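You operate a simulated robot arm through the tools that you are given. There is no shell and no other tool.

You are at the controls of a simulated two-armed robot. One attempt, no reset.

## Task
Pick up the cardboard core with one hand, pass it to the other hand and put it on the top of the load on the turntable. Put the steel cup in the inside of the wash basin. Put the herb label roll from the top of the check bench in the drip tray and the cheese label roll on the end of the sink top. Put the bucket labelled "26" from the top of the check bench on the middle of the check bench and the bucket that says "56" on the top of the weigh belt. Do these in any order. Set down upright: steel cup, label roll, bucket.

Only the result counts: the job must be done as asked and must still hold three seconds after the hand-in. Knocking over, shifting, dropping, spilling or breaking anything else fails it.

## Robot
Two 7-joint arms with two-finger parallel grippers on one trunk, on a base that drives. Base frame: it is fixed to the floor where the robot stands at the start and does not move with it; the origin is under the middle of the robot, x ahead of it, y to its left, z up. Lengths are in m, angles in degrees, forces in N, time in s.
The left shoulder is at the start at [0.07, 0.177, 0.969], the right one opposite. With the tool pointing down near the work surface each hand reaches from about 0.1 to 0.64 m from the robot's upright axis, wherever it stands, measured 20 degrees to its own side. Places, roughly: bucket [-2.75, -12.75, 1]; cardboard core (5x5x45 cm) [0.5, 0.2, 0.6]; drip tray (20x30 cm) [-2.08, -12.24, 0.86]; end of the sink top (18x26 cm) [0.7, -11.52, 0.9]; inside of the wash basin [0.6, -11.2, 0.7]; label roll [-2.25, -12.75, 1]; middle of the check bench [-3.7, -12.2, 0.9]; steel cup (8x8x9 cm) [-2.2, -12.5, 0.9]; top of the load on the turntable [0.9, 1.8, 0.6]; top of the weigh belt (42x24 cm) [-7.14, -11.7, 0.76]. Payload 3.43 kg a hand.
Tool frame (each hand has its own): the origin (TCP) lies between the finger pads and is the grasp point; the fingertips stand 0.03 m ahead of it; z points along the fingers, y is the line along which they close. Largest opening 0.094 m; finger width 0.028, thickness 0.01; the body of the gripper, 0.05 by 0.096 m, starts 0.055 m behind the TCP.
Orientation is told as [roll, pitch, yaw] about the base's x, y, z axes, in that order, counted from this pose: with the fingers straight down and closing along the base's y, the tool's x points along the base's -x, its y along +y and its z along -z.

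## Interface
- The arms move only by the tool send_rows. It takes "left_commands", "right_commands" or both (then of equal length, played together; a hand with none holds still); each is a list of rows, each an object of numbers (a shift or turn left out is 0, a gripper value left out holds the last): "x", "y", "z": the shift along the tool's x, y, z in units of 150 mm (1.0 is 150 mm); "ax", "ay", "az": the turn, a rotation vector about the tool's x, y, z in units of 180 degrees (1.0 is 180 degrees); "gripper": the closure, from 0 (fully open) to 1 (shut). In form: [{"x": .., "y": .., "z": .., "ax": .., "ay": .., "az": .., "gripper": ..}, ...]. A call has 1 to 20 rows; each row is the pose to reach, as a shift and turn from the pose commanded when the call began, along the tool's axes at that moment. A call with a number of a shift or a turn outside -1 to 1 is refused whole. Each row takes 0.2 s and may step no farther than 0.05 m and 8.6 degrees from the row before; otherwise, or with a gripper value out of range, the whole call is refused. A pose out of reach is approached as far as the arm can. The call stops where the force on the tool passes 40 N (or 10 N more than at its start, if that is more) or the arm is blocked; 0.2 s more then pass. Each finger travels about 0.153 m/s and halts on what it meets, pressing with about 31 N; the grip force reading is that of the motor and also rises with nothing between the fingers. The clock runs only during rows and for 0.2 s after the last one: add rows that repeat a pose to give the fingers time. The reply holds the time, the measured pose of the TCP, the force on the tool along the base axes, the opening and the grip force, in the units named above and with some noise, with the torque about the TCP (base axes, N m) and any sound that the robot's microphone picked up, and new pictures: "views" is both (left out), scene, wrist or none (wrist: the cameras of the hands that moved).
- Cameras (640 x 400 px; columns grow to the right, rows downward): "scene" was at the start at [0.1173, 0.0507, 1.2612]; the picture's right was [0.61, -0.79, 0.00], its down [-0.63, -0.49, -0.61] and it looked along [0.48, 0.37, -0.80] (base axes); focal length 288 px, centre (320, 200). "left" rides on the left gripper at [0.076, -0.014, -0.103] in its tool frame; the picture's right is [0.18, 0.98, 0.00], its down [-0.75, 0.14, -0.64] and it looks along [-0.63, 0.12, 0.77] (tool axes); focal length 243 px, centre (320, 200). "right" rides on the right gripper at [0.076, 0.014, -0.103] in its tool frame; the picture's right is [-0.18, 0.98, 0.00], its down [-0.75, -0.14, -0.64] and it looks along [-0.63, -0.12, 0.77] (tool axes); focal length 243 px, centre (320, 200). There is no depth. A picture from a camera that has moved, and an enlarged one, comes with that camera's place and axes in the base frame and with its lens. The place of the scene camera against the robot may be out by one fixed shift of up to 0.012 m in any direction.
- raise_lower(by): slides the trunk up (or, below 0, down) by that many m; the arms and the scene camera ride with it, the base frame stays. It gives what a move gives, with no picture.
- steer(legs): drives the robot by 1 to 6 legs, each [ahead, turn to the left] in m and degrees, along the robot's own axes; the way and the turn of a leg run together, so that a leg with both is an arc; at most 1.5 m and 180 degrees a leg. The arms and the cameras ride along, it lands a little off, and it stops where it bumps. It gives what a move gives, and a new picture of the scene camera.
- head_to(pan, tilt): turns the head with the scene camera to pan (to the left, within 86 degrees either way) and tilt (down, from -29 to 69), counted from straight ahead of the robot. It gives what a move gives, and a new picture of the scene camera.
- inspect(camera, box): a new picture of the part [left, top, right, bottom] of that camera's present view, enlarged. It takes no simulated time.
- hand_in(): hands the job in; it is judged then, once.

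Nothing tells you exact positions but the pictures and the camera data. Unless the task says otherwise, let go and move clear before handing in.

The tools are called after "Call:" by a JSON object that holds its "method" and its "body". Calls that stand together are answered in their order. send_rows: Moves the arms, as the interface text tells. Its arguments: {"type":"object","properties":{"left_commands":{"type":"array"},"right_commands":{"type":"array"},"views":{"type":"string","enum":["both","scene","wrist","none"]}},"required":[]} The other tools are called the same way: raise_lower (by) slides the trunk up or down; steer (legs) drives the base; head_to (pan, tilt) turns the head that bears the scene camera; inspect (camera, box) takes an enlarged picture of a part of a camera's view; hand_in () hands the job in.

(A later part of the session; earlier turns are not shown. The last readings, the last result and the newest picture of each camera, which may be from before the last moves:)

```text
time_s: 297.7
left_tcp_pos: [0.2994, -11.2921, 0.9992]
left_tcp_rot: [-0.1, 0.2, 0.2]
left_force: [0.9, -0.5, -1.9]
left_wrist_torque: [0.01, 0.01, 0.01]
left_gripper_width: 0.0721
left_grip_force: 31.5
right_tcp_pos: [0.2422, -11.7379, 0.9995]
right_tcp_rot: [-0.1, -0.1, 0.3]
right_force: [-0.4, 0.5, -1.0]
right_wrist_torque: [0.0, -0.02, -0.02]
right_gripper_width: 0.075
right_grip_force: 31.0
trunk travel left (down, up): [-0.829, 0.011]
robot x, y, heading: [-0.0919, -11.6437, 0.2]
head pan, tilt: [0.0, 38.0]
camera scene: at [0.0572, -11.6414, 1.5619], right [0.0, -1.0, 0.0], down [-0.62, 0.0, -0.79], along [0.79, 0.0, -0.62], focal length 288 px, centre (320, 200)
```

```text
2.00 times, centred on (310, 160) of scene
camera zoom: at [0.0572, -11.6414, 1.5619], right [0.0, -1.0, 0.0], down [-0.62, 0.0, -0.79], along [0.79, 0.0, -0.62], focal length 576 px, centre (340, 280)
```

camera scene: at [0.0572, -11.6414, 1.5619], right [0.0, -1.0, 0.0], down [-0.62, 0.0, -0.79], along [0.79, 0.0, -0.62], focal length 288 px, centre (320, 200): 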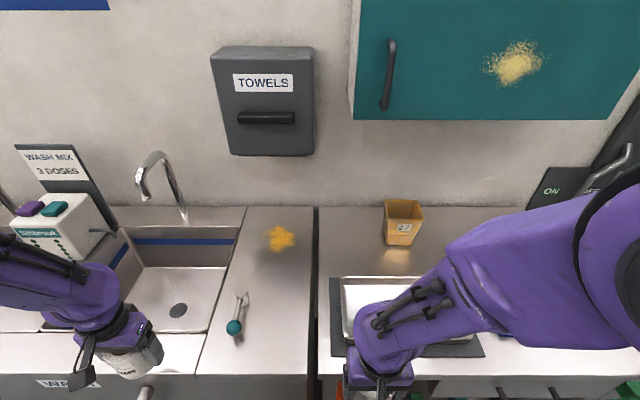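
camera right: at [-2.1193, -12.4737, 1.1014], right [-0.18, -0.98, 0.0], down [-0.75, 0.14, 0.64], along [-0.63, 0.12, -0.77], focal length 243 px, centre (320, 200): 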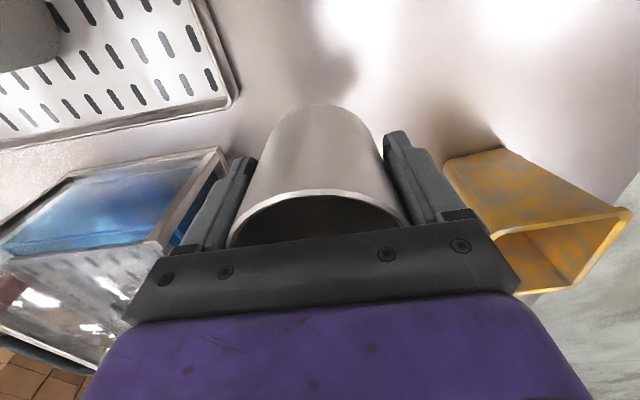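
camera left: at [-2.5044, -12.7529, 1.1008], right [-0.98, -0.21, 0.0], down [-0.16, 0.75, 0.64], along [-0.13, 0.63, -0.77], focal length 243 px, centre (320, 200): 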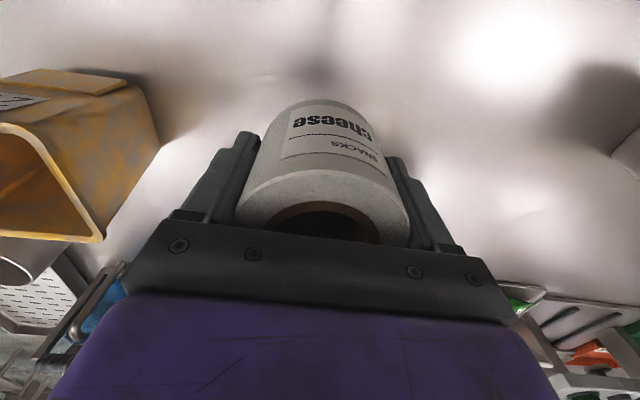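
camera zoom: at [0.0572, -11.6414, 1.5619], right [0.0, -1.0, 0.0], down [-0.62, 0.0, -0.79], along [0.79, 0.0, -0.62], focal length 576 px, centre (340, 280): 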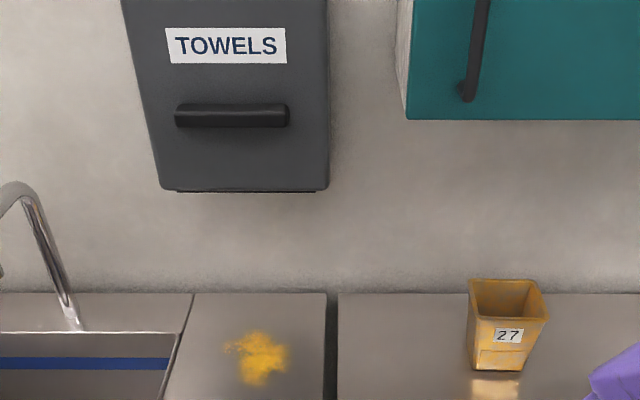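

The sink top is at z ≈ 0.895 and its end strip is y −11.37 to −11.62. I drive the last 0.11 m up to the sink.

Call:
{"method": "steer", "body": {"legs": [[0.11, 0]]}}

Call:
{"method": "send_rows", "body": {"left_commands": [{"z": -0.13}, {"z": -0.2, "x": -0.2}, {"z": -0.2, "x": -0.5}, {"z": -0.2, "x": -0.75}, {"z": -0.2, "x": -1.0}, {"z": -0.2, "x": -1.0, "y": -0.25}, {"z": -0.2, "x": -1.0, "y": -0.4}, {"z": -0.2, "x": -1.0, "y": -0.4}], "views": "both"}}

```text
time_s: 298.9
left_tcp_pos: [0.4064, -11.292, 0.9992]
left_tcp_rot: [0.0, 0.2, 0.1]
left_force: [-0.7, -0.5, -1.1]
left_wrist_torque: [0.01, 0.04, -0.02]
left_gripper_width: 0.0718
left_grip_force: 30.6
right_tcp_pos: [0.3498, -11.738, 0.999]
right_tcp_rot: [-0.1, -0.1, 0.3]
right_force: [-0.4, -0.2, -0.8]
right_wrist_torque: [-0.04, 0.0, 0.0]
right_gripper_width: 0.0752
right_grip_force: 30.8
trunk travel left (down, up): [-0.829, 0.011]
robot x, y, heading: [0.0244, -11.6464, -0.0]
head pan, tilt: [0.0, 38.0]
camera scene: at [0.1645, -11.6413, 1.5621], right [0.0, -1.0, 0.0], down [-0.61, 0.0, -0.79], along [0.79, 0.0, -0.61], focal length 288 px, centre (320, 200)
```

scene: 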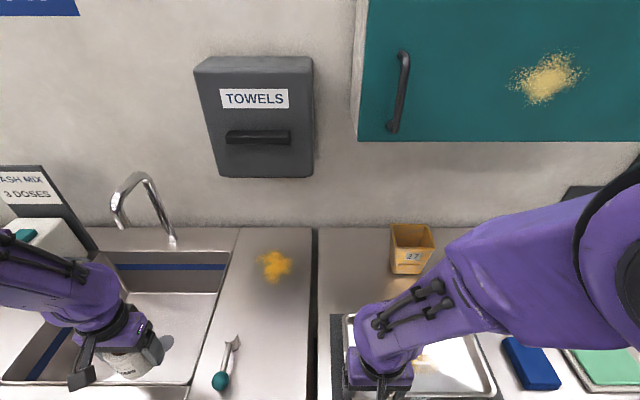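

```text
time_s: 300.7
left_tcp_pos: [0.5605, -11.3523, 1.029]
left_tcp_rot: [-0.1, 0.1, 0.1]
left_force: [-0.3, 0.5, -2.2]
left_wrist_torque: [-0.03, 0.0, -0.03]
left_gripper_width: 0.0718
left_grip_force: 31.7
right_tcp_pos: [0.3518, -11.7369, 0.9996]
right_tcp_rot: [-0.2, -0.1, 0.2]
right_force: [0.5, 0.3, -1.6]
right_wrist_torque: [0.0, 0.02, 0.01]
right_gripper_width: 0.0748
right_grip_force: 31.4
trunk travel left (down, up): [-0.829, 0.011]
robot x, y, heading: [0.02, -11.6476, 0.1]
head pan, tilt: [0.0, 38.0]
camera scene: at [0.1674, -11.6395, 1.5618], right [0.0, -1.0, 0.0], down [-0.62, 0.0, -0.79], along [0.79, 0.0, -0.62], focal length 288 px, centre (320, 200)
camera left: at [0.4838, -11.3669, 1.1329], right [-0.19, 0.98, 0.0], down [0.76, 0.14, 0.64], along [0.63, 0.12, -0.77], focal length 243 px, centre (320, 200)
```

scene: 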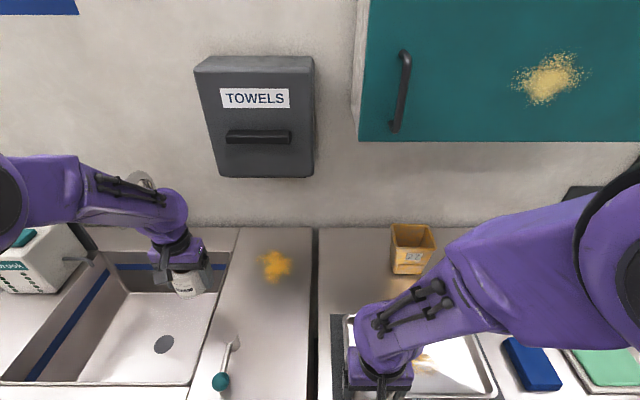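
left: 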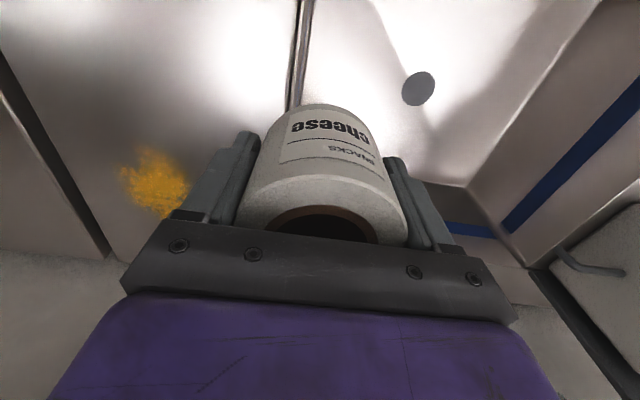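

The roll is over the basin rim. I carry it on to the end strip, above the target spot.

Call:
{"method": "send_rows", "body": {"left_commands": [{"x": -0.2, "y": -0.1}, {"x": -0.4, "y": -0.3}, {"x": -0.55, "y": -0.5}, {"x": -0.62, "y": -0.75}, {"x": -0.62, "y": -1.0}, {"x": -0.62, "y": -1.0}], "views": "both"}}

```text
time_s: 302.1
left_tcp_pos: [0.6509, -11.5032, 1.0262]
left_tcp_rot: [-0.2, 0.2, 0.1]
left_force: [0.6, 0.3, -1.8]
left_wrist_torque: [-0.04, 0.0, -0.03]
left_gripper_width: 0.0719
left_grip_force: 31.0
right_tcp_pos: [0.3521, -11.7375, 0.9984]
right_tcp_rot: [-0.1, -0.1, 0.2]
right_force: [0.5, 0.3, -0.8]
right_wrist_torque: [0.02, -0.01, -0.01]
right_gripper_width: 0.0751
right_grip_force: 31.1
trunk travel left (down, up): [-0.829, 0.011]
robot x, y, heading: [0.0215, -11.6463, 0.3]
head pan, tilt: [0.0, 38.0]
camera scene: at [0.1666, -11.6403, 1.5619], right [0.0, -1.0, 0.0], down [-0.62, 0.0, -0.79], along [0.79, 0.0, -0.62], focal length 288 px, centre (320, 200)
camera left: at [0.5763, -11.5175, 1.1317], right [-0.19, 0.98, 0.0], down [0.76, 0.14, 0.64], along [0.63, 0.12, -0.77], focal length 243 px, centre (320, 200)
```

scene: 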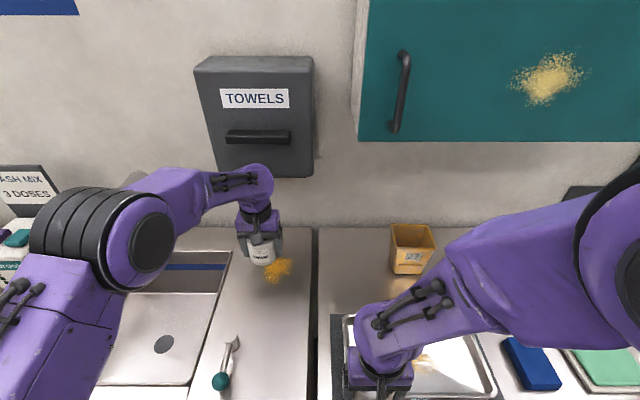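
left: 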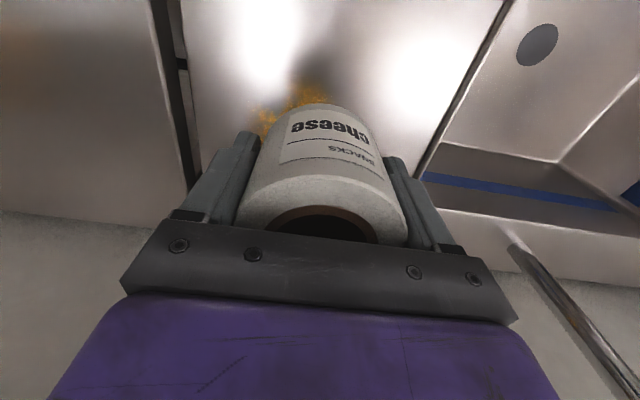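

Above [0.65, −11.50]; I shift a touch to y −11.52 and lower close to the surface.

Call:
{"method": "send_rows", "body": {"left_commands": [{"y": -0.1}, {"y": -0.1, "z": 0.15}, {"y": -0.1, "z": 0.3}, {"y": -0.1, "z": 0.42}, {"y": -0.1, "z": 0.5}, {"y": -0.1, "z": 0.5}], "views": "wrist"}}

```text
time_s: 303.5
left_tcp_pos: [0.6518, -11.5172, 0.9521]
left_tcp_rot: [0.0, 0.3, 0.2]
left_force: [-0.1, -0.8, -1.3]
left_wrist_torque: [0.0, 0.03, -0.01]
left_gripper_width: 0.0722
left_grip_force: 30.7
right_tcp_pos: [0.3515, -11.7377, 0.998]
right_tcp_rot: [0.0, 0.0, 0.1]
right_force: [0.3, -0.4, -1.0]
right_wrist_torque: [0.01, 0.04, -0.02]
right_gripper_width: 0.0752
right_grip_force: 31.3
trunk travel left (down, up): [-0.829, 0.011]
robot x, y, heading: [0.019, -11.6462, 0.1]
head pan, tilt: [0.0, 38.0]
camera left: at [0.5752, -11.5328, 1.0576], right [-0.19, 0.98, 0.0], down [0.76, 0.14, 0.64], along [0.63, 0.12, -0.77], focal length 243 px, centre (320, 200)
```

left: 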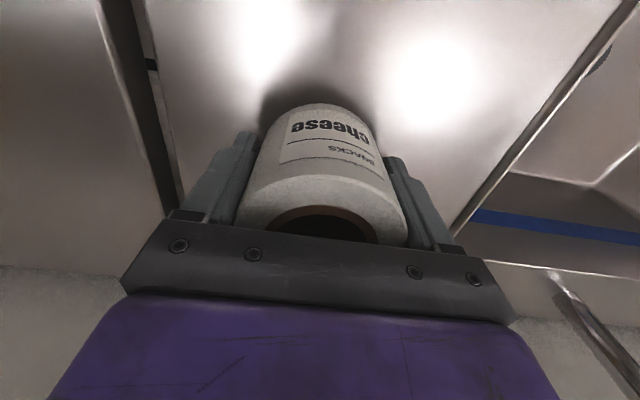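

Call:
{"method": "send_rows", "body": {"left_commands": [{"z": 0.025}, {"z": 0.05}, {"z": 0.05}], "views": "none"}}

Call:
{"method": "send_rows", "body": {"left_commands": [{"z": 0.015}, {"z": 0.03}, {"z": 0.03}], "views": "none"}}

```text
time_s: 304.3
left_tcp_pos: [0.6504, -11.5175, 0.9456]
left_tcp_rot: [0.0, 0.1, 0.1]
left_force: [0.2, 0.7, -1.9]
left_wrist_torque: [0.03, 0.0, -0.01]
left_gripper_width: 0.0718
left_grip_force: 31.4
right_tcp_pos: [0.3511, -11.7375, 0.9985]
right_tcp_rot: [-0.1, 0.0, 0.2]
right_force: [-0.9, 0.7, -1.2]
right_wrist_torque: [0.02, 0.01, 0.04]
right_gripper_width: 0.075
right_grip_force: 30.9
trunk travel left (down, up): [-0.829, 0.011]
robot x, y, heading: [0.0237, -11.648, -0.0]
head pan, tilt: [0.0, 38.0]
```

```text
time_s: 305.1
left_tcp_pos: [0.6518, -11.5187, 0.9417]
left_tcp_rot: [-0.1, 0.2, 0.2]
left_force: [-0.3, -0.4, -2.6]
left_wrist_torque: [-0.01, -0.01, 0.01]
left_gripper_width: 0.0719
left_grip_force: 31.4
right_tcp_pos: [0.3502, -11.7379, 0.9996]
right_tcp_rot: [-0.1, 0.0, 0.3]
right_force: [0.1, -0.4, -1.5]
right_wrist_torque: [0.02, 0.02, 0.01]
right_gripper_width: 0.0751
right_grip_force: 31.3
trunk travel left (down, up): [-0.829, 0.011]
robot x, y, heading: [0.0234, -11.6455, 0.0]
head pan, tilt: [0.0, 38.0]
```

No contact yet; I keep lowering in 3–4 mm steps.

Call:
{"method": "send_rows", "body": {"left_commands": [{"z": 0.015}, {"z": 0.03}, {"z": 0.03}], "views": "none"}}

Call:
{"method": "send_rows", "body": {"left_commands": [{"z": 0.015}, {"z": 0.025}, {"z": 0.025}], "views": "none"}}

```text
time_s: 305.9
left_tcp_pos: [0.6519, -11.5192, 0.9371]
left_tcp_rot: [0.1, 0.2, 0.1]
left_force: [0.1, -0.3, -2.9]
left_wrist_torque: [-0.01, -0.02, -0.05]
left_gripper_width: 0.0719
left_grip_force: 30.4
right_tcp_pos: [0.352, -11.7374, 0.9991]
right_tcp_rot: [-0.1, 0.1, 0.2]
right_force: [0.0, 0.8, -1.7]
right_wrist_torque: [-0.02, 0.01, 0.02]
right_gripper_width: 0.0751
right_grip_force: 31.0
trunk travel left (down, up): [-0.829, 0.011]
robot x, y, heading: [0.023, -11.6464, -0.0]
head pan, tilt: [0.0, 38.0]
```

```text
time_s: 306.7
left_tcp_pos: [0.6517, -11.5185, 0.9331]
left_tcp_rot: [0.0, 0.3, 0.1]
left_force: [0.4, 0.4, -1.4]
left_wrist_torque: [0.03, 0.0, -0.03]
left_gripper_width: 0.072
left_grip_force: 30.6
right_tcp_pos: [0.3509, -11.7373, 0.9983]
right_tcp_rot: [-0.1, 0.0, 0.2]
right_force: [-0.3, 0.3, -0.8]
right_wrist_torque: [0.0, 0.0, 0.01]
right_gripper_width: 0.075
right_grip_force: 31.3
trunk travel left (down, up): [-0.829, 0.011]
robot x, y, heading: [0.0198, -11.6491, -0.1]
head pan, tilt: [0.0, 38.0]
```

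Call:
{"method": "send_rows", "body": {"left_commands": [{"z": 0.015}, {"z": 0.03}, {"z": 0.03}], "views": "wrist"}}

Call:
{"method": "inspect", "body": {"camera": "scene", "box": [200, 200, 340, 320]}}

```text
time_s: 307.5
left_tcp_pos: [0.6516, -11.5181, 0.9336]
left_tcp_rot: [0.0, -0.2, 0.1]
left_force: [5.1, 0.8, 23.9]
left_wrist_torque: [0.12, 0.64, -0.1]
left_gripper_width: 0.0719
left_grip_force: 31.1
right_tcp_pos: [0.3497, -11.7388, 1.0002]
right_tcp_rot: [-0.1, -0.2, 0.2]
right_force: [0.8, -0.1, -0.8]
right_wrist_torque: [0.0, 0.04, -0.03]
right_gripper_width: 0.0749
right_grip_force: 30.8
trunk travel left (down, up): [-0.829, 0.011]
robot x, y, heading: [0.0227, -11.643, -0.2]
head pan, tilt: [0.0, 38.0]
camera left: at [0.5744, -11.5334, 1.0367], right [-0.19, 0.98, 0.0], down [0.75, 0.14, 0.64], along [0.63, 0.12, -0.76], focal length 243 px, centre (320, 200)
```

left: 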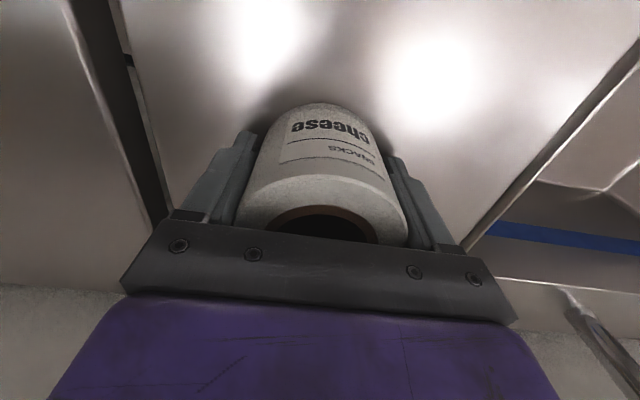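

```text
3.33 times, centred on (270, 260) of scene
camera zoom: at [0.1634, -11.6421, 1.5625], right [0.0, -1.0, 0.0], down [-0.61, 0.0, -0.79], along [0.79, 0.0, -0.61], focal length 960 px, centre (487, 0)
```

zoom: 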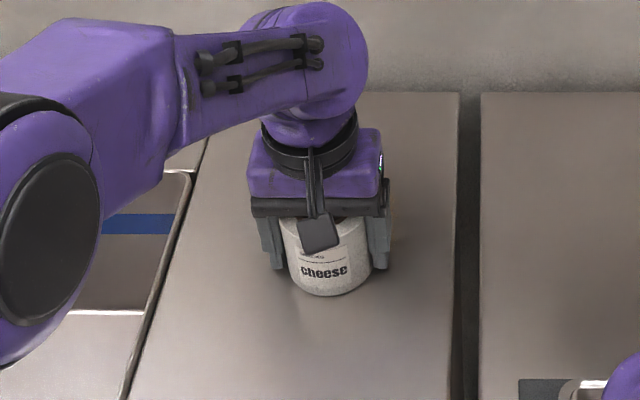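

The roll is on the surface. I ease off 2 mm, open, and rise straight up.

Call:
{"method": "send_rows", "body": {"left_commands": [{"z": -0.015}, {"z": -0.015}, {"z": -0.015, "gripper": 0.5}, {"z": -0.015, "gripper": 0.0}, {"z": -0.015, "gripper": 0.0}, {"z": -0.15}, {"z": -0.35}, {"z": -0.55}, {"z": -0.65}, {"z": -0.65}], "views": "both"}}

```text
time_s: 309.7
left_tcp_pos: [0.6523, -11.5187, 1.0263]
left_tcp_rot: [-0.1, 0.2, 0.0]
left_force: [0.5, -0.8, -0.5]
left_wrist_torque: [0.02, 0.01, 0.04]
left_gripper_width: 0.0939
left_grip_force: 0.1
right_tcp_pos: [0.3519, -11.7375, 0.9988]
right_tcp_rot: [-0.1, 0.0, 0.2]
right_force: [-0.6, 0.3, -1.2]
right_wrist_torque: [0.0, 0.02, 0.0]
right_gripper_width: 0.0748
right_grip_force: 31.1
trunk travel left (down, up): [-0.829, 0.011]
robot x, y, heading: [0.0224, -11.6476, 0.1]
head pan, tilt: [0.0, 38.0]
camera scene: at [0.1667, -11.6414, 1.5619], right [0.0, -1.0, 0.0], down [-0.62, 0.0, -0.79], along [0.79, 0.0, -0.62], focal length 288 px, centre (320, 200)
camera left: at [0.5762, -11.5337, 1.131], right [-0.19, 0.98, 0.0], down [0.76, 0.14, 0.64], along [0.63, 0.12, -0.77], focal length 243 px, centre (320, 200)
```

scene: 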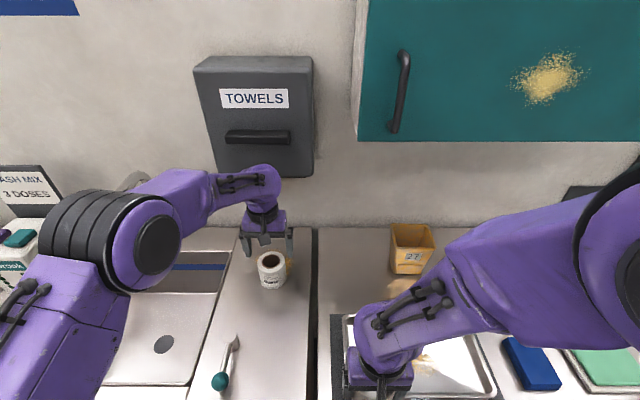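
left: 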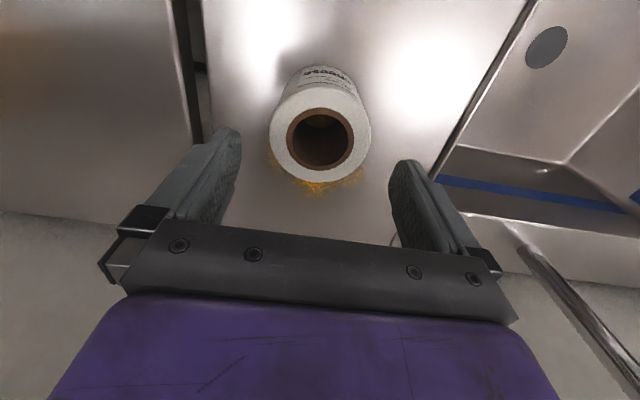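

The cheese roll stands upright on the sink end. I retract the left hand back over the basin and toward me.

Call:
{"method": "send_rows", "body": {"left_commands": [{"y": 0.25}, {"y": 0.5}, {"y": 0.75, "x": 0.1}, {"y": 1.0, "x": 0.3}, {"y": 1.0, "x": 0.6}, {"y": 1.0, "x": 0.9}, {"y": 1.0, "x": 1.0}, {"y": 1.0, "x": 1.0}], "views": "none"}}

Call:
{"method": "send_rows", "body": {"left_commands": [{"x": 0.25, "y": 0.1}, {"x": 0.5, "y": 0.2}, {"x": 0.75, "y": 0.4}, {"x": 1.0, "y": 0.5}, {"x": 1.0, "y": 0.5}], "views": "scene"}}

```text
time_s: 311.5
left_tcp_pos: [0.5015, -11.3685, 1.0264]
left_tcp_rot: [0.0, 0.1, 0.0]
left_force: [0.4, 0.6, -0.4]
left_wrist_torque: [-0.03, -0.04, -0.01]
left_gripper_width: 0.094
left_grip_force: 0.1
right_tcp_pos: [0.3515, -11.7379, 0.9983]
right_tcp_rot: [-0.1, 0.0, 0.2]
right_force: [-0.5, -0.5, -1.1]
right_wrist_torque: [-0.02, 0.04, 0.0]
right_gripper_width: 0.0751
right_grip_force: 31.1
trunk travel left (down, up): [-0.829, 0.011]
robot x, y, heading: [0.0186, -11.6389, 0.0]
head pan, tilt: [0.0, 38.0]
```

```text
time_s: 312.7
left_tcp_pos: [0.3485, -11.293, 1.0275]
left_tcp_rot: [0.0, 0.1, 0.1]
left_force: [0.1, -0.9, 1.1]
left_wrist_torque: [0.03, 0.03, 0.02]
left_gripper_width: 0.0939
left_grip_force: 0.1
right_tcp_pos: [0.3516, -11.7388, 0.9987]
right_tcp_rot: [-0.1, 0.0, 0.2]
right_force: [0.5, -0.4, -1.3]
right_wrist_torque: [0.0, 0.06, -0.01]
right_gripper_width: 0.0751
right_grip_force: 31.0
trunk travel left (down, up): [-0.829, 0.011]
robot x, y, heading: [0.0177, -11.6438, 0.1]
head pan, tilt: [0.0, 38.0]
camera scene: at [0.1673, -11.6421, 1.5618], right [0.0, -1.0, 0.0], down [-0.62, 0.0, -0.79], along [0.79, 0.0, -0.62], focal length 288 px, centre (320, 200)
```

scene: 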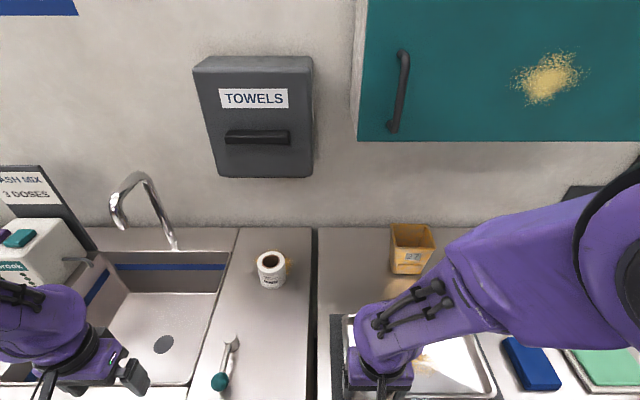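

Cheese is done. Now I back off and shift north so the right hand can reach the wash basin with the cup.

Call:
{"method": "steer", "body": {"legs": [[-0.35, 0], [0, 77], [0.6, 0], [0, -77]]}}

```text
time_s: 324.6
left_tcp_pos: [0.1245, -10.7064, 1.0286]
left_tcp_rot: [-0.1, 0.1, 0.3]
left_force: [0.3, -0.7, 0.1]
left_wrist_torque: [-0.03, 0.01, -0.03]
left_gripper_width: 0.094
left_grip_force: 0.1
right_tcp_pos: [0.1287, -11.151, 0.9986]
right_tcp_rot: [-0.1, 0.0, 0.3]
right_force: [0.0, -0.3, -1.7]
right_wrist_torque: [-0.03, 0.02, -0.04]
right_gripper_width: 0.0749
right_grip_force: 30.8
trunk travel left (down, up): [-0.829, 0.011]
robot x, y, heading: [-0.2004, -11.0627, 0.4]
head pan, tilt: [0.0, 38.0]
camera scene: at [-0.0553, -11.0549, 1.5619], right [0.0, -1.0, 0.0], down [-0.62, 0.0, -0.79], along [0.79, 0.0, -0.62], focal length 288 px, centre (320, 200)
```

scene: 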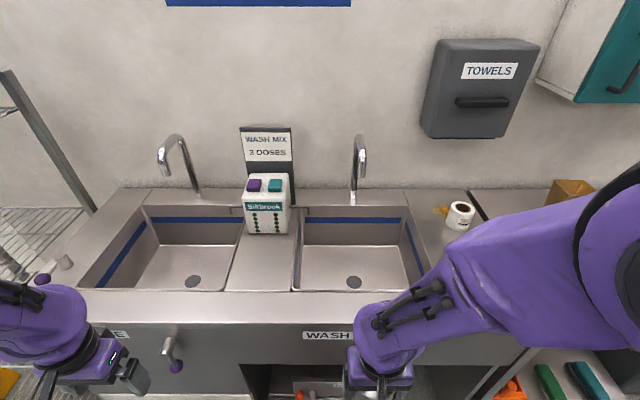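

Basin floor reads z ≈ 0.68 with the drain near [0.58, −11.18]; I'll set the cup at about [0.60, −11.26]. First I tuck the left hand back and drive up to the sink.

Call:
{"method": "send_rows", "body": {"left_commands": [{"x": 0.25}, {"x": 0.5}, {"x": 0.75}, {"x": 0.95}, {"x": 0.95}], "views": "none"}}

Call:
{"method": "steer", "body": {"legs": [[0.21, 0]]}}

Call:
{"method": "send_rows", "body": {"right_commands": [{"y": -0.25}, {"y": -0.5, "x": -0.1}, {"y": -0.7, "x": -0.3}, {"y": -0.7, "x": -0.6}, {"y": -0.7, "x": -0.85}, {"y": -0.7, "x": -1.0}, {"y": -0.7, "x": -1.0}], "views": "both"}}

```text
time_s: 325.8
left_tcp_pos: [0.0511, -10.6446, 1.0144]
left_tcp_rot: [-0.2, 0.2, 0.3]
left_force: [0.2, -0.1, 0.9]
left_wrist_torque: [0.05, 0.0, 0.0]
left_gripper_width: 0.094
left_grip_force: 0.0
left hand out of reach, approached as far as the arm can: row 1, 2, 3, 4, 5
right_tcp_pos: [0.1297, -11.1507, 0.9983]
right_tcp_rot: [-0.1, 0.0, 0.4]
right_force: [0.1, -0.3, -0.9]
right_wrist_torque: [-0.02, 0.01, -0.02]
right_gripper_width: 0.0749
right_grip_force: 31.3
trunk travel left (down, up): [-0.829, 0.011]
robot x, y, heading: [-0.1991, -11.0598, 0.1]
head pan, tilt: [0.0, 38.0]
```

```text
time_s: 327.6
left_tcp_pos: [0.268, -10.6455, 1.014]
left_tcp_rot: [-0.1, 0.4, 0.0]
left_force: [0.7, -0.1, 0.3]
left_wrist_torque: [-0.02, 0.03, 0.03]
left_gripper_width: 0.0939
left_grip_force: 0.1
right_tcp_pos: [0.3436, -11.1521, 0.9964]
right_tcp_rot: [-0.2, 0.3, 0.2]
right_force: [0.7, 0.0, 0.1]
right_wrist_torque: [0.01, 0.03, 0.03]
right_gripper_width: 0.0751
right_grip_force: 30.9
trunk travel left (down, up): [-0.829, 0.011]
robot x, y, heading: [0.0126, -11.0616, 0.0]
head pan, tilt: [0.0, 38.0]
stopped in leg 1: the robot was blocked; the commanded pose is now the measured one
camera scene: at [0.1612, -11.0551, 1.5614], right [0.0, -1.0, 0.0], down [-0.62, 0.0, -0.79], along [0.79, 0.0, -0.62], focal length 288 px, centre (320, 200)
```

scene: 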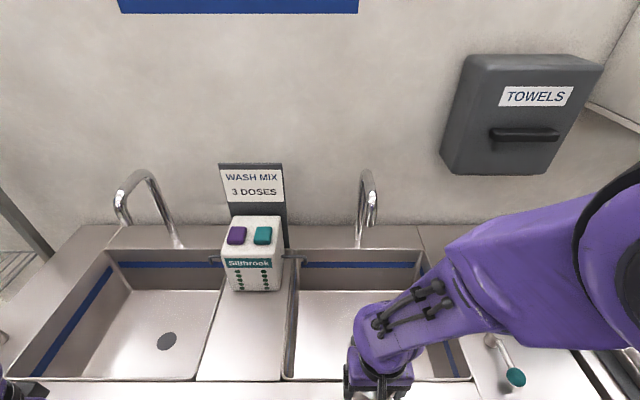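

```text
time_s: 329.2
left_tcp_pos: [0.2645, -10.6457, 1.0147]
left_tcp_rot: [-0.2, 0.2, 0.1]
left_force: [-0.5, 0.2, 0.2]
left_wrist_torque: [0.01, 0.0, 0.03]
left_gripper_width: 0.0939
left_grip_force: 0.1
right_tcp_pos: [0.4897, -11.2539, 0.9994]
right_tcp_rot: [-0.1, 0.0, 0.1]
right_force: [-0.6, -0.2, -0.8]
right_wrist_torque: [0.03, 0.01, 0.01]
right_gripper_width: 0.0749
right_grip_force: 30.5
trunk travel left (down, up): [-0.829, 0.011]
robot x, y, heading: [0.0102, -11.0594, -0.0]
head pan, tilt: [0.0, 38.0]
camera scene: at [0.156, -11.0551, 1.562], right [0.0, -1.0, 0.0], down [-0.62, 0.0, -0.79], along [0.79, 0.0, -0.62], focal length 288 px, centre (320, 200)
camera right: at [0.4153, -11.2411, 1.1028], right [0.18, 0.98, 0.0], down [0.75, -0.14, 0.64], along [0.63, -0.12, -0.77], focal length 243 px, centre (320, 200)
```

scene: 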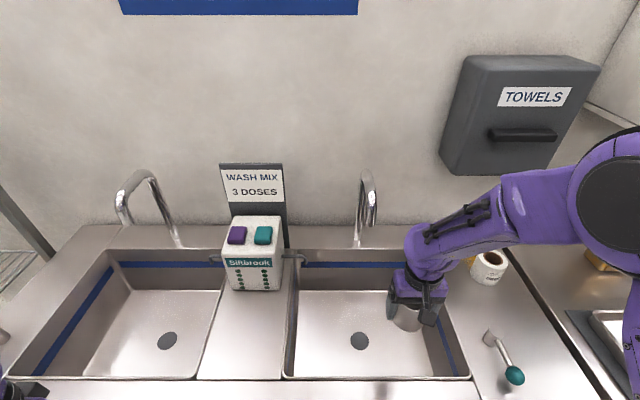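
right: 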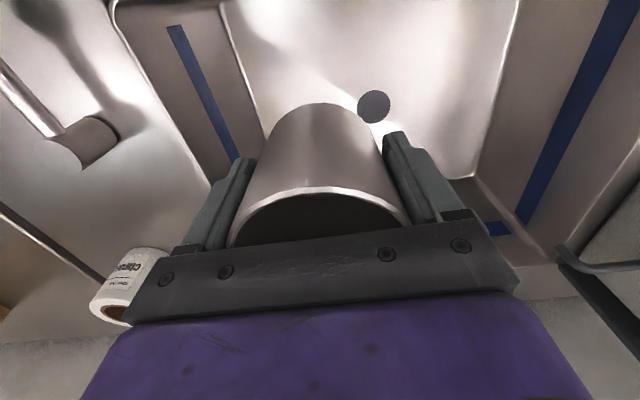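

The base touched the sink front; I back off 2 cm, then extend the cup over the basin's back-right floor.

Call:
{"method": "steer", "body": {"legs": [[-0.02, 0]]}}

Call:
{"method": "send_rows", "body": {"right_commands": [{"x": -0.25}, {"x": -0.5}, {"x": -0.75, "y": -0.03}, {"x": -0.85, "y": -0.06}, {"x": -0.85, "y": -0.06}], "views": "both"}}

```text
time_s: 330.0
left_tcp_pos: [0.2494, -10.6441, 1.0136]
left_tcp_rot: [-0.1, 0.5, 0.1]
left_force: [0.0, 0.4, -0.4]
left_wrist_torque: [-0.02, 0.0, 0.02]
left_gripper_width: 0.0939
left_grip_force: 0.1
right_tcp_pos: [0.4753, -11.2546, 0.9979]
right_tcp_rot: [-0.1, 0.2, 0.1]
right_force: [0.1, -1.1, -1.2]
right_wrist_torque: [0.0, 0.05, -0.04]
right_gripper_width: 0.0751
right_grip_force: 30.9
trunk travel left (down, up): [-0.829, 0.011]
robot x, y, heading: [-0.0085, -11.0613, 0.1]
head pan, tilt: [0.0, 38.0]
camera scene: at [0.1434, -11.0552, 1.5612], right [0.0, -1.0, 0.0], down [-0.62, 0.0, -0.79], along [0.79, 0.0, -0.62], focal length 288 px, centre (320, 200)
```

scene: 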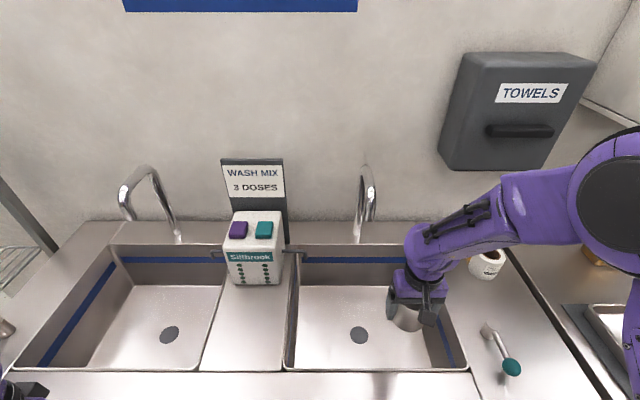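

```text
time_s: 331.2
left_tcp_pos: [0.246, -10.6455, 1.0134]
left_tcp_rot: [-0.1, 0.2, 0.1]
left_force: [0.0, 0.1, -0.5]
left_wrist_torque: [0.0, 0.03, 0.02]
left_gripper_width: 0.0939
left_grip_force: 0.0
right_tcp_pos: [0.5989, -11.2642, 0.9996]
right_tcp_rot: [0.0, 0.0, 0.1]
right_force: [-0.2, 0.5, -0.5]
right_wrist_torque: [0.0, 0.02, 0.01]
right_gripper_width: 0.0753
right_grip_force: 30.9
trunk travel left (down, up): [-0.829, 0.011]
robot x, y, heading: [-0.0095, -11.0605, -0.2]
head pan, tilt: [0.0, 38.0]
camera scene: at [0.1371, -11.055, 1.5619], right [0.0, -1.0, 0.0], down [-0.62, 0.0, -0.79], along [0.79, 0.0, -0.62], focal length 288 px, centre (320, 200)
camera right: at [0.5236, -11.2508, 1.1026], right [0.18, 0.98, 0.0], down [0.75, -0.14, 0.64], along [0.63, -0.12, -0.77], focal length 243 px, centre (320, 200)
```

scene: 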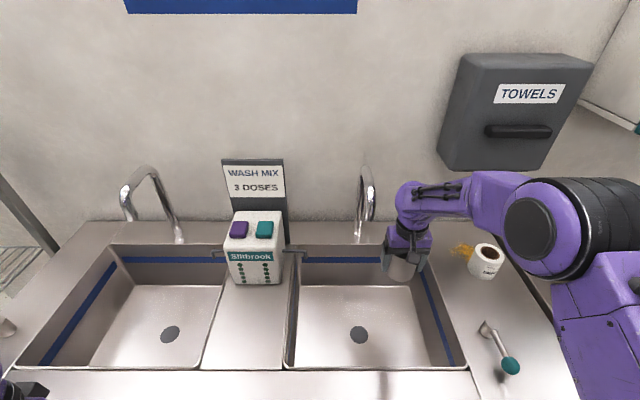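
right: 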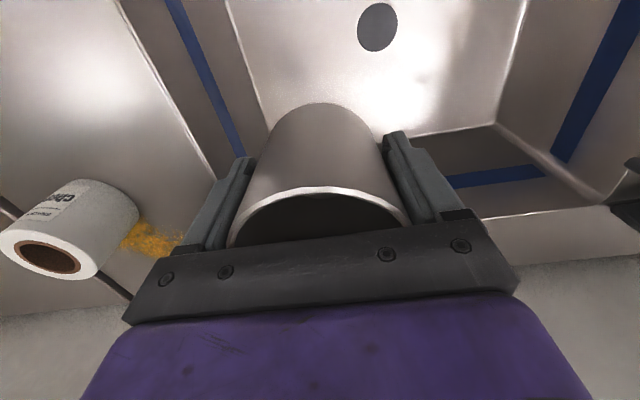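

Cup is above the spot. Before lowering the trunk I raise the left hand so it stays clear of the sink front and its lever.

Call:
{"method": "send_rows", "body": {"left_commands": [{"z": -0.2, "y": 0.1}, {"z": -0.4, "y": 0.2}, {"z": -0.6, "y": 0.3}, {"z": -0.8, "y": 0.4}, {"z": -0.8, "y": 0.4}], "views": "wrist"}}

```text
time_s: 332.4
left_tcp_pos: [0.2466, -10.5852, 1.1363]
left_tcp_rot: [-0.1, 0.2, 0.0]
left_force: [0.2, 0.7, 0.5]
left_wrist_torque: [-0.03, -0.03, 0.01]
left_gripper_width: 0.0942
left_grip_force: 0.0
right_tcp_pos: [0.5998, -11.2638, 1.001]
right_tcp_rot: [-0.1, 0.0, 0.1]
right_force: [0.9, -0.7, -1.2]
right_wrist_torque: [-0.02, 0.04, 0.0]
right_gripper_width: 0.0753
right_grip_force: 31.0
trunk travel left (down, up): [-0.829, 0.011]
robot x, y, heading: [-0.0049, -11.0601, -0.1]
head pan, tilt: [0.0, 38.0]
camera left: at [0.1706, -10.6014, 1.2408], right [-0.18, 0.98, 0.0], down [0.76, 0.14, 0.64], along [0.63, 0.12, -0.77], focal length 243 px, centre (320, 200)
```

left: 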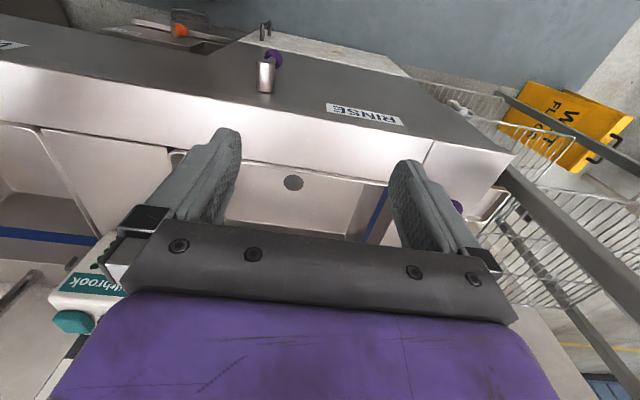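

The left hand is clear. I lower the trunk 0.12 m, taking the cup into the basin.

Call:
{"method": "raise_lower", "body": {"by": -0.12}}

Call:
{"method": "send_rows", "body": {"right_commands": [{"z": 0.15}, {"z": 0.3}, {"z": 0.45}, {"z": 0.6}, {"z": 0.75}, {"z": 0.85}, {"z": 0.85}], "views": "both"}}

```text
time_s: 333.9
left_tcp_pos: [0.2471, -10.5855, 1.0162]
left_tcp_rot: [-0.2, 0.2, 0.1]
left_force: [-0.1, 0.1, 0.6]
left_wrist_torque: [0.01, 0.04, -0.01]
left_gripper_width: 0.0941
left_grip_force: 0.1
right_tcp_pos: [0.5977, -11.265, 0.8796]
right_tcp_rot: [-0.2, -0.1, 0.1]
right_force: [-0.9, -0.1, -0.8]
right_wrist_torque: [0.01, 0.0, -0.03]
right_gripper_width: 0.0752
right_grip_force: 31.0
trunk travel left (down, up): [-0.709, 0.131]
robot x, y, heading: [-0.0062, -11.0611, -0.1]
head pan, tilt: [0.0, 38.0]
```

```text
time_s: 335.5
left_tcp_pos: [0.2474, -10.586, 1.0165]
left_tcp_rot: [-0.2, 0.2, 0.1]
left_force: [0.1, -0.4, -0.2]
left_wrist_torque: [-0.03, -0.02, 0.01]
left_gripper_width: 0.094
left_grip_force: 0.0
right_tcp_pos: [0.5993, -11.2637, 0.7512]
right_tcp_rot: [-0.1, -0.1, 0.1]
right_force: [-1.1, -0.3, -3.0]
right_wrist_torque: [0.01, -0.01, 0.01]
right_gripper_width: 0.0751
right_grip_force: 31.2
trunk travel left (down, up): [-0.709, 0.131]
robot x, y, heading: [-0.009, -11.0588, 0.0]
head pan, tilt: [0.0, 38.0]
camera scene: at [0.1367, -11.0552, 1.4419], right [0.0, -1.0, 0.0], down [-0.62, 0.0, -0.79], along [0.79, 0.0, -0.62], focal length 288 px, centre (320, 200)
camera right: at [0.5234, -11.2503, 0.8543], right [0.18, 0.98, 0.0], down [0.75, -0.14, 0.64], along [0.63, -0.12, -0.77], focal length 243 px, centre (320, 200)
```

scene: 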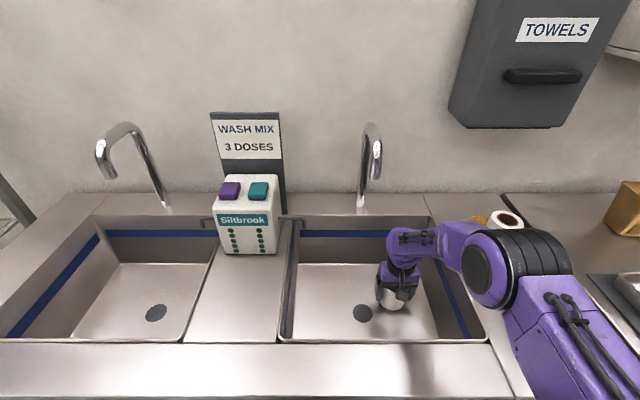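
right: 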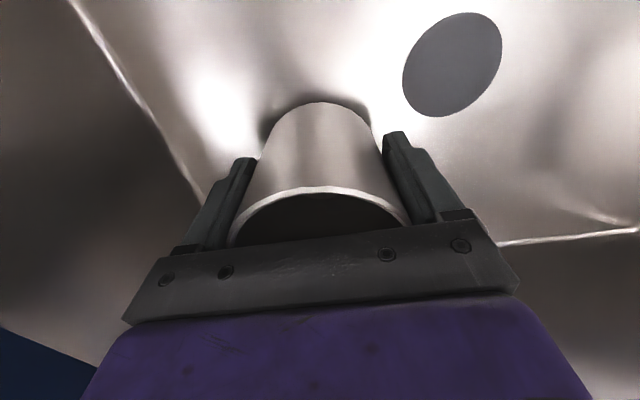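

The cup is just above the basin floor and beside the drain. I lower in small steps to contact.

Call:
{"method": "send_rows", "body": {"right_commands": [{"z": 0.03}, {"z": 0.06}, {"z": 0.09}, {"z": 0.09}], "views": "none"}}

Call:
{"method": "send_rows", "body": {"right_commands": [{"z": 0.025}, {"z": 0.05}, {"z": 0.05}], "views": "none"}}

```text
time_s: 336.5
left_tcp_pos: [0.246, -10.5869, 1.0163]
left_tcp_rot: [-0.1, 0.2, 0.1]
left_force: [-0.3, 0.0, -0.3]
left_wrist_torque: [0.0, -0.01, -0.01]
left_gripper_width: 0.0941
left_grip_force: 0.0
right_tcp_pos: [0.5988, -11.265, 0.7383]
right_tcp_rot: [-0.1, -0.1, 0.1]
right_force: [-0.9, -0.4, -0.1]
right_wrist_torque: [0.01, -0.01, -0.04]
right_gripper_width: 0.0752
right_grip_force: 31.1
trunk travel left (down, up): [-0.709, 0.131]
robot x, y, heading: [-0.0102, -11.0589, -0.1]
head pan, tilt: [0.0, 38.0]
```

```text
time_s: 337.3
left_tcp_pos: [0.2445, -10.5856, 1.0163]
left_tcp_rot: [-0.2, 0.0, 0.1]
left_force: [0.0, 0.3, 0.1]
left_wrist_torque: [0.01, -0.02, 0.01]
left_gripper_width: 0.094
left_grip_force: 0.1
right_tcp_pos: [0.5999, -11.2642, 0.7352]
right_tcp_rot: [-0.2, -0.5, 0.1]
right_force: [3.3, -1.9, 23.3]
right_wrist_torque: [0.16, 0.37, 0.01]
right_gripper_width: 0.0752
right_grip_force: 30.8
trunk travel left (down, up): [-0.709, 0.131]
robot x, y, heading: [-0.0094, -11.0614, 0.2]
head pan, tilt: [0.0, 38.0]
```

Contact. I ease off 2 mm, open the hand and rise out of the basin.

Call:
{"method": "send_rows", "body": {"right_commands": [{"z": -0.015}, {"z": -0.015}, {"z": -0.015, "gripper": 0.5}, {"z": -0.015, "gripper": 0.0}, {"z": -0.015, "gripper": 0.0}, {"z": -0.15}, {"z": -0.3}, {"z": -0.5}, {"z": -0.7}, {"z": -0.9}, {"z": -1.0}, {"z": -1.0}], "views": "both"}}

```text
time_s: 339.9
left_tcp_pos: [0.2465, -10.587, 1.0163]
left_tcp_rot: [0.0, 0.2, 0.1]
left_force: [-0.9, 0.3, -0.6]
left_wrist_torque: [0.0, 0.02, -0.01]
left_gripper_width: 0.0942
left_grip_force: 0.1
right_tcp_pos: [0.5976, -11.2636, 0.8798]
right_tcp_rot: [-0.1, 0.0, 0.1]
right_force: [-0.4, 0.8, -0.7]
right_wrist_torque: [0.03, -0.01, 0.01]
right_gripper_width: 0.0942
right_grip_force: 0.1
trunk travel left (down, up): [-0.709, 0.131]
robot x, y, heading: [-0.0094, -11.0609, 0.2]
head pan, tilt: [0.0, 38.0]
camera scene: at [0.137, -11.0553, 1.4419], right [0.0, -1.0, 0.0], down [-0.62, 0.0, -0.79], along [0.79, 0.0, -0.62], focal length 288 px, centre (320, 200)
camera right: at [0.5226, -11.2516, 0.9831], right [0.18, 0.98, 0.0], down [0.75, -0.14, 0.64], along [0.63, -0.12, -0.77], focal length 243 px, centre (320, 200)
```

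scene: 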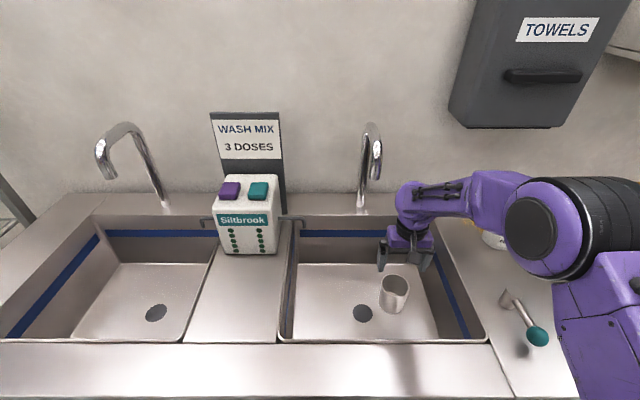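
right: 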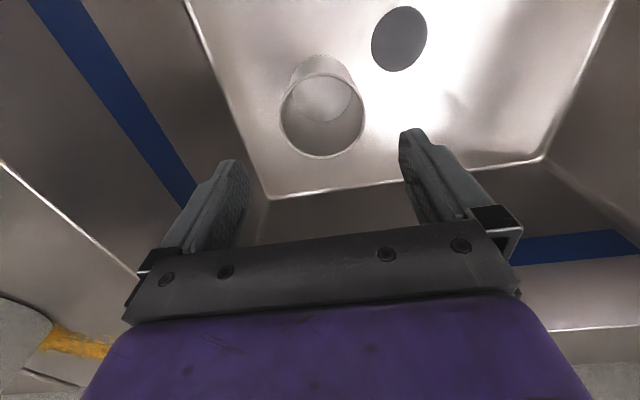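

The cup stands upright in the wash basin. I raise the trunk and withdraw the right hand, then back away from the sink.

Call:
{"method": "raise_lower", "body": {"by": 0.125}}

Call:
{"method": "send_rows", "body": {"right_commands": [{"x": 0.25}, {"x": 0.5}, {"x": 0.75}, {"x": 1.0}, {"x": 1.0}], "views": "none"}}

Call:
{"method": "send_rows", "body": {"right_commands": [{"x": 0.2, "y": 0.1}, {"x": 0.45, "y": 0.2}, {"x": 0.65, "y": 0.3}, {"x": 0.65, "y": 0.3}], "views": "none"}}

Call:
{"method": "steer", "body": {"legs": [[-0.45, 0]]}}

```text
time_s: 341.5
left_tcp_pos: [0.246, -10.5863, 1.1417]
left_tcp_rot: [-0.2, 0.3, 0.1]
left_force: [-0.3, 0.4, -0.6]
left_wrist_torque: [-0.02, 0.0, 0.01]
left_gripper_width: 0.0941
left_grip_force: 0.1
right_tcp_pos: [0.5973, -11.266, 1.005]
right_tcp_rot: [-0.1, 0.0, 0.1]
right_force: [0.0, 0.0, 0.2]
right_wrist_torque: [0.02, -0.02, -0.01]
right_gripper_width: 0.0943
right_grip_force: 0.1
trunk travel left (down, up): [-0.834, 0.006]
robot x, y, heading: [-0.0076, -11.0623, 0.3]
head pan, tilt: [0.0, 38.0]
```

```text
time_s: 342.7
left_tcp_pos: [0.2477, -10.5867, 1.1402]
left_tcp_rot: [0.0, 0.2, 0.2]
left_force: [-0.1, -0.3, 0.4]
left_wrist_torque: [-0.02, 0.02, -0.01]
left_gripper_width: 0.0937
left_grip_force: 0.0
right_tcp_pos: [0.4478, -11.2633, 1.0043]
right_tcp_rot: [-0.1, 0.0, 0.1]
right_force: [0.3, 0.1, -0.1]
right_wrist_torque: [0.03, 0.01, 0.01]
right_gripper_width: 0.0941
right_grip_force: 0.1
trunk travel left (down, up): [-0.834, 0.006]
robot x, y, heading: [-0.0094, -11.0609, 0.0]
head pan, tilt: [0.0, 38.0]
```

```text
time_s: 343.7
left_tcp_pos: [0.2465, -10.5859, 1.1414]
left_tcp_rot: [-0.1, 0.2, 0.1]
left_force: [0.9, 0.0, 0.1]
left_wrist_torque: [0.02, 0.0, 0.0]
left_gripper_width: 0.0941
left_grip_force: 0.2
right_tcp_pos: [0.3513, -11.2201, 1.0022]
right_tcp_rot: [-0.1, 0.0, 0.0]
right_force: [0.2, 0.1, -0.4]
right_wrist_torque: [0.0, 0.0, 0.0]
right_gripper_width: 0.0939
right_grip_force: 0.0
trunk travel left (down, up): [-0.834, 0.006]
robot x, y, heading: [-0.0122, -11.061, 0.1]
head pan, tilt: [0.0, 38.0]
```

```text
time_s: 346.4
left_tcp_pos: [-0.2082, -10.5872, 1.1407]
left_tcp_rot: [-0.1, 0.2, -0.2]
left_force: [0.0, 0.0, -0.3]
left_wrist_torque: [0.01, 0.0, -0.03]
left_gripper_width: 0.094
left_grip_force: 0.0
right_tcp_pos: [-0.1074, -11.2209, 1.0035]
right_tcp_rot: [-0.1, 0.0, -0.2]
right_force: [-0.9, -0.4, 0.2]
right_wrist_torque: [-0.01, 0.02, 0.03]
right_gripper_width: 0.094
right_grip_force: 0.0
trunk travel left (down, up): [-0.834, 0.006]
robot x, y, heading: [-0.4646, -11.0582, -0.4]
head pan, tilt: [0.0, 38.0]
camera scene: at [-0.3207, -11.0548, 1.5668], right [-0.01, -1.0, 0.0], down [-0.62, 0.0, -0.79], along [0.79, 0.0, -0.62], focal length 288 px, centre (320, 200)
```

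scene: 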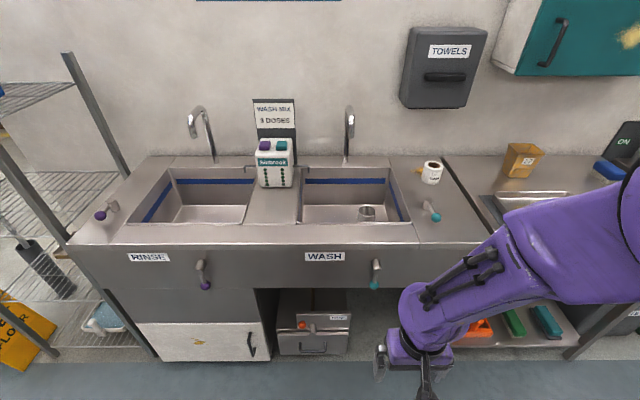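

Both sink items look right. I fold the left arm in again and drive round to the south side of the check bench for the buckets.

Call:
{"method": "send_rows", "body": {"left_commands": [{"y": -0.25, "x": -0.2, "z": 0.1}, {"y": -0.5, "x": -0.4, "z": 0.3}, {"y": -0.75, "x": -0.6, "z": 0.5}, {"y": -1.0, "x": -0.65, "z": 0.7}, {"y": -1.0, "x": -0.65, "z": 0.9}, {"y": -1.0, "x": -0.65, "z": 0.9}], "views": "none"}}

Call:
{"method": "send_rows", "body": {"left_commands": [{"y": -0.25}, {"y": -0.5}, {"y": -0.75}, {"y": -1.0}, {"y": -1.0}], "views": "none"}}

Call:
{"method": "steer", "body": {"legs": [[0, -106], [1.35, 0], [1.3, 0], [0, -74]]}}

```text
refused: row 1 steps farther than a row can; nothing moved
```

```text
time_s: 347.6
left_tcp_pos: [-0.1757, -10.7015, 1.1134]
left_tcp_rot: [-0.8, 0.2, 0.0]
left_force: [0.2, -0.4, -0.5]
left_wrist_torque: [-0.02, 0.04, -0.01]
left_gripper_width: 0.094
left_grip_force: 0.1
left hand out of reach, approached as far as the arm can: row 2, 3, 4, 5
right_tcp_pos: [-0.1082, -11.2207, 1.0033]
right_tcp_rot: [-0.1, 0.0, -0.2]
right_force: [0.3, 0.2, -0.9]
right_wrist_torque: [0.01, -0.03, -0.01]
right_gripper_width: 0.0942
right_grip_force: 0.0
trunk travel left (down, up): [-0.834, 0.006]
robot x, y, heading: [-0.4668, -11.0571, -0.5]
head pan, tilt: [0.0, 38.0]
```

```text
time_s: 368.1
left_tcp_pos: [-1.5456, -13.928, 1.1131]
left_tcp_rot: [-1.0, 0.3, 179.0]
left_force: [-0.1, 0.5, -1.1]
left_wrist_torque: [-0.01, -0.02, 0.02]
left_gripper_width: 0.0941
left_grip_force: 0.1
right_tcp_pos: [-1.6045, -13.408, 1.0036]
right_tcp_rot: [-0.1, -0.1, 178.9]
right_force: [0.2, 0.4, 0.6]
right_wrist_torque: [0.0, 0.01, -0.01]
right_gripper_width: 0.0943
right_grip_force: 0.0
trunk travel left (down, up): [-0.834, 0.006]
robot x, y, heading: [-1.2474, -13.573, 178.7]
head pan, tilt: [0.0, 38.0]
camera scene: at [-1.3772, -13.5671, 1.5669], right [0.02, 1.0, 0.0], down [0.62, -0.01, -0.79], along [-0.79, 0.02, -0.62], focal length 288 px, centre (320, 200)
```

scene: 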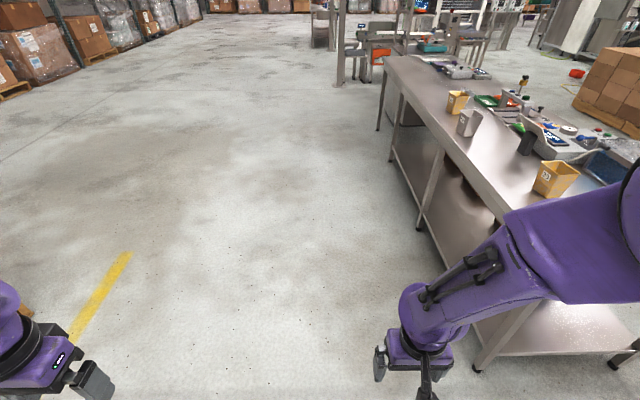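

I'm on the south side, heading west. I drive on to x ≈ −3.04 and turn north to face buckets 26 and 56.

Call:
{"method": "steer", "body": {"legs": [[1.3, 0], [0.49, 0], [0, -89]]}}

Call:
{"method": "head_to", "body": {"pan": 0, "tilt": 45}}

```text
time_s: 380.9
left_tcp_pos: [-3.3883, -13.2189, 1.1125]
left_tcp_rot: [-1.2, 0.4, 88.9]
left_force: [0.0, -0.1, -0.1]
left_wrist_torque: [0.0, 0.02, 0.0]
left_gripper_width: 0.0942
left_grip_force: 0.0
right_tcp_pos: [-2.8668, -13.1633, 1.0037]
right_tcp_rot: [0.0, -0.1, 88.5]
right_force: [-0.1, 0.3, -0.2]
right_wrist_torque: [0.0, 0.0, 0.03]
right_gripper_width: 0.094
right_grip_force: 0.0
trunk travel left (down, up): [-0.834, 0.006]
robot x, y, heading: [-3.0365, -13.5152, 88.7]
head pan, tilt: [0.0, 38.0]
camera scene: at [-3.0237, -13.3763, 1.5669], right [1.0, -0.03, 0.0], down [-0.02, -0.62, -0.79], along [0.02, 0.79, -0.62], focal length 288 px, centre (320, 200)
```

scene: 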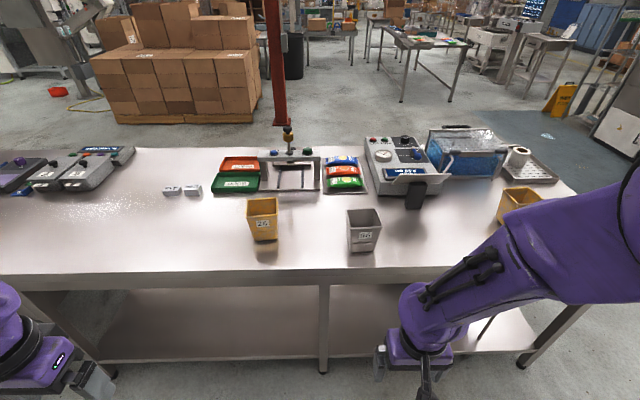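

```text
time_s: 381.6
left_tcp_pos: [-3.3864, -13.2199, 1.1125]
left_tcp_rot: [-1.3, 0.3, 88.9]
left_force: [0.5, 0.8, 1.1]
left_wrist_torque: [0.05, 0.03, -0.01]
left_gripper_width: 0.0941
left_grip_force: 0.0
right_tcp_pos: [-2.8664, -13.1619, 1.0027]
right_tcp_rot: [-0.1, 0.0, 88.6]
right_force: [0.2, -0.4, 0.8]
right_wrist_torque: [0.01, 0.02, -0.01]
right_gripper_width: 0.0939
right_grip_force: 0.1
trunk travel left (down, up): [-0.834, 0.006]
robot x, y, heading: [-3.0354, -13.5188, 88.2]
head pan, tilt: [0.0, 45.0]
camera scene: at [-3.0235, -13.3812, 1.5567], right [1.0, -0.03, 0.0], down [-0.02, -0.71, -0.71], along [0.02, 0.71, -0.71], focal length 288 px, centre (320, 200)
```

scene: 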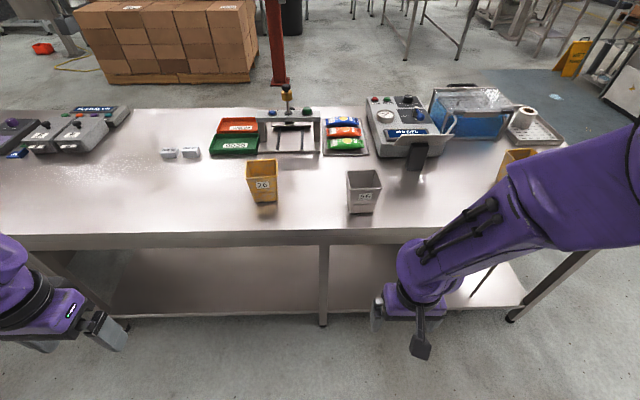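

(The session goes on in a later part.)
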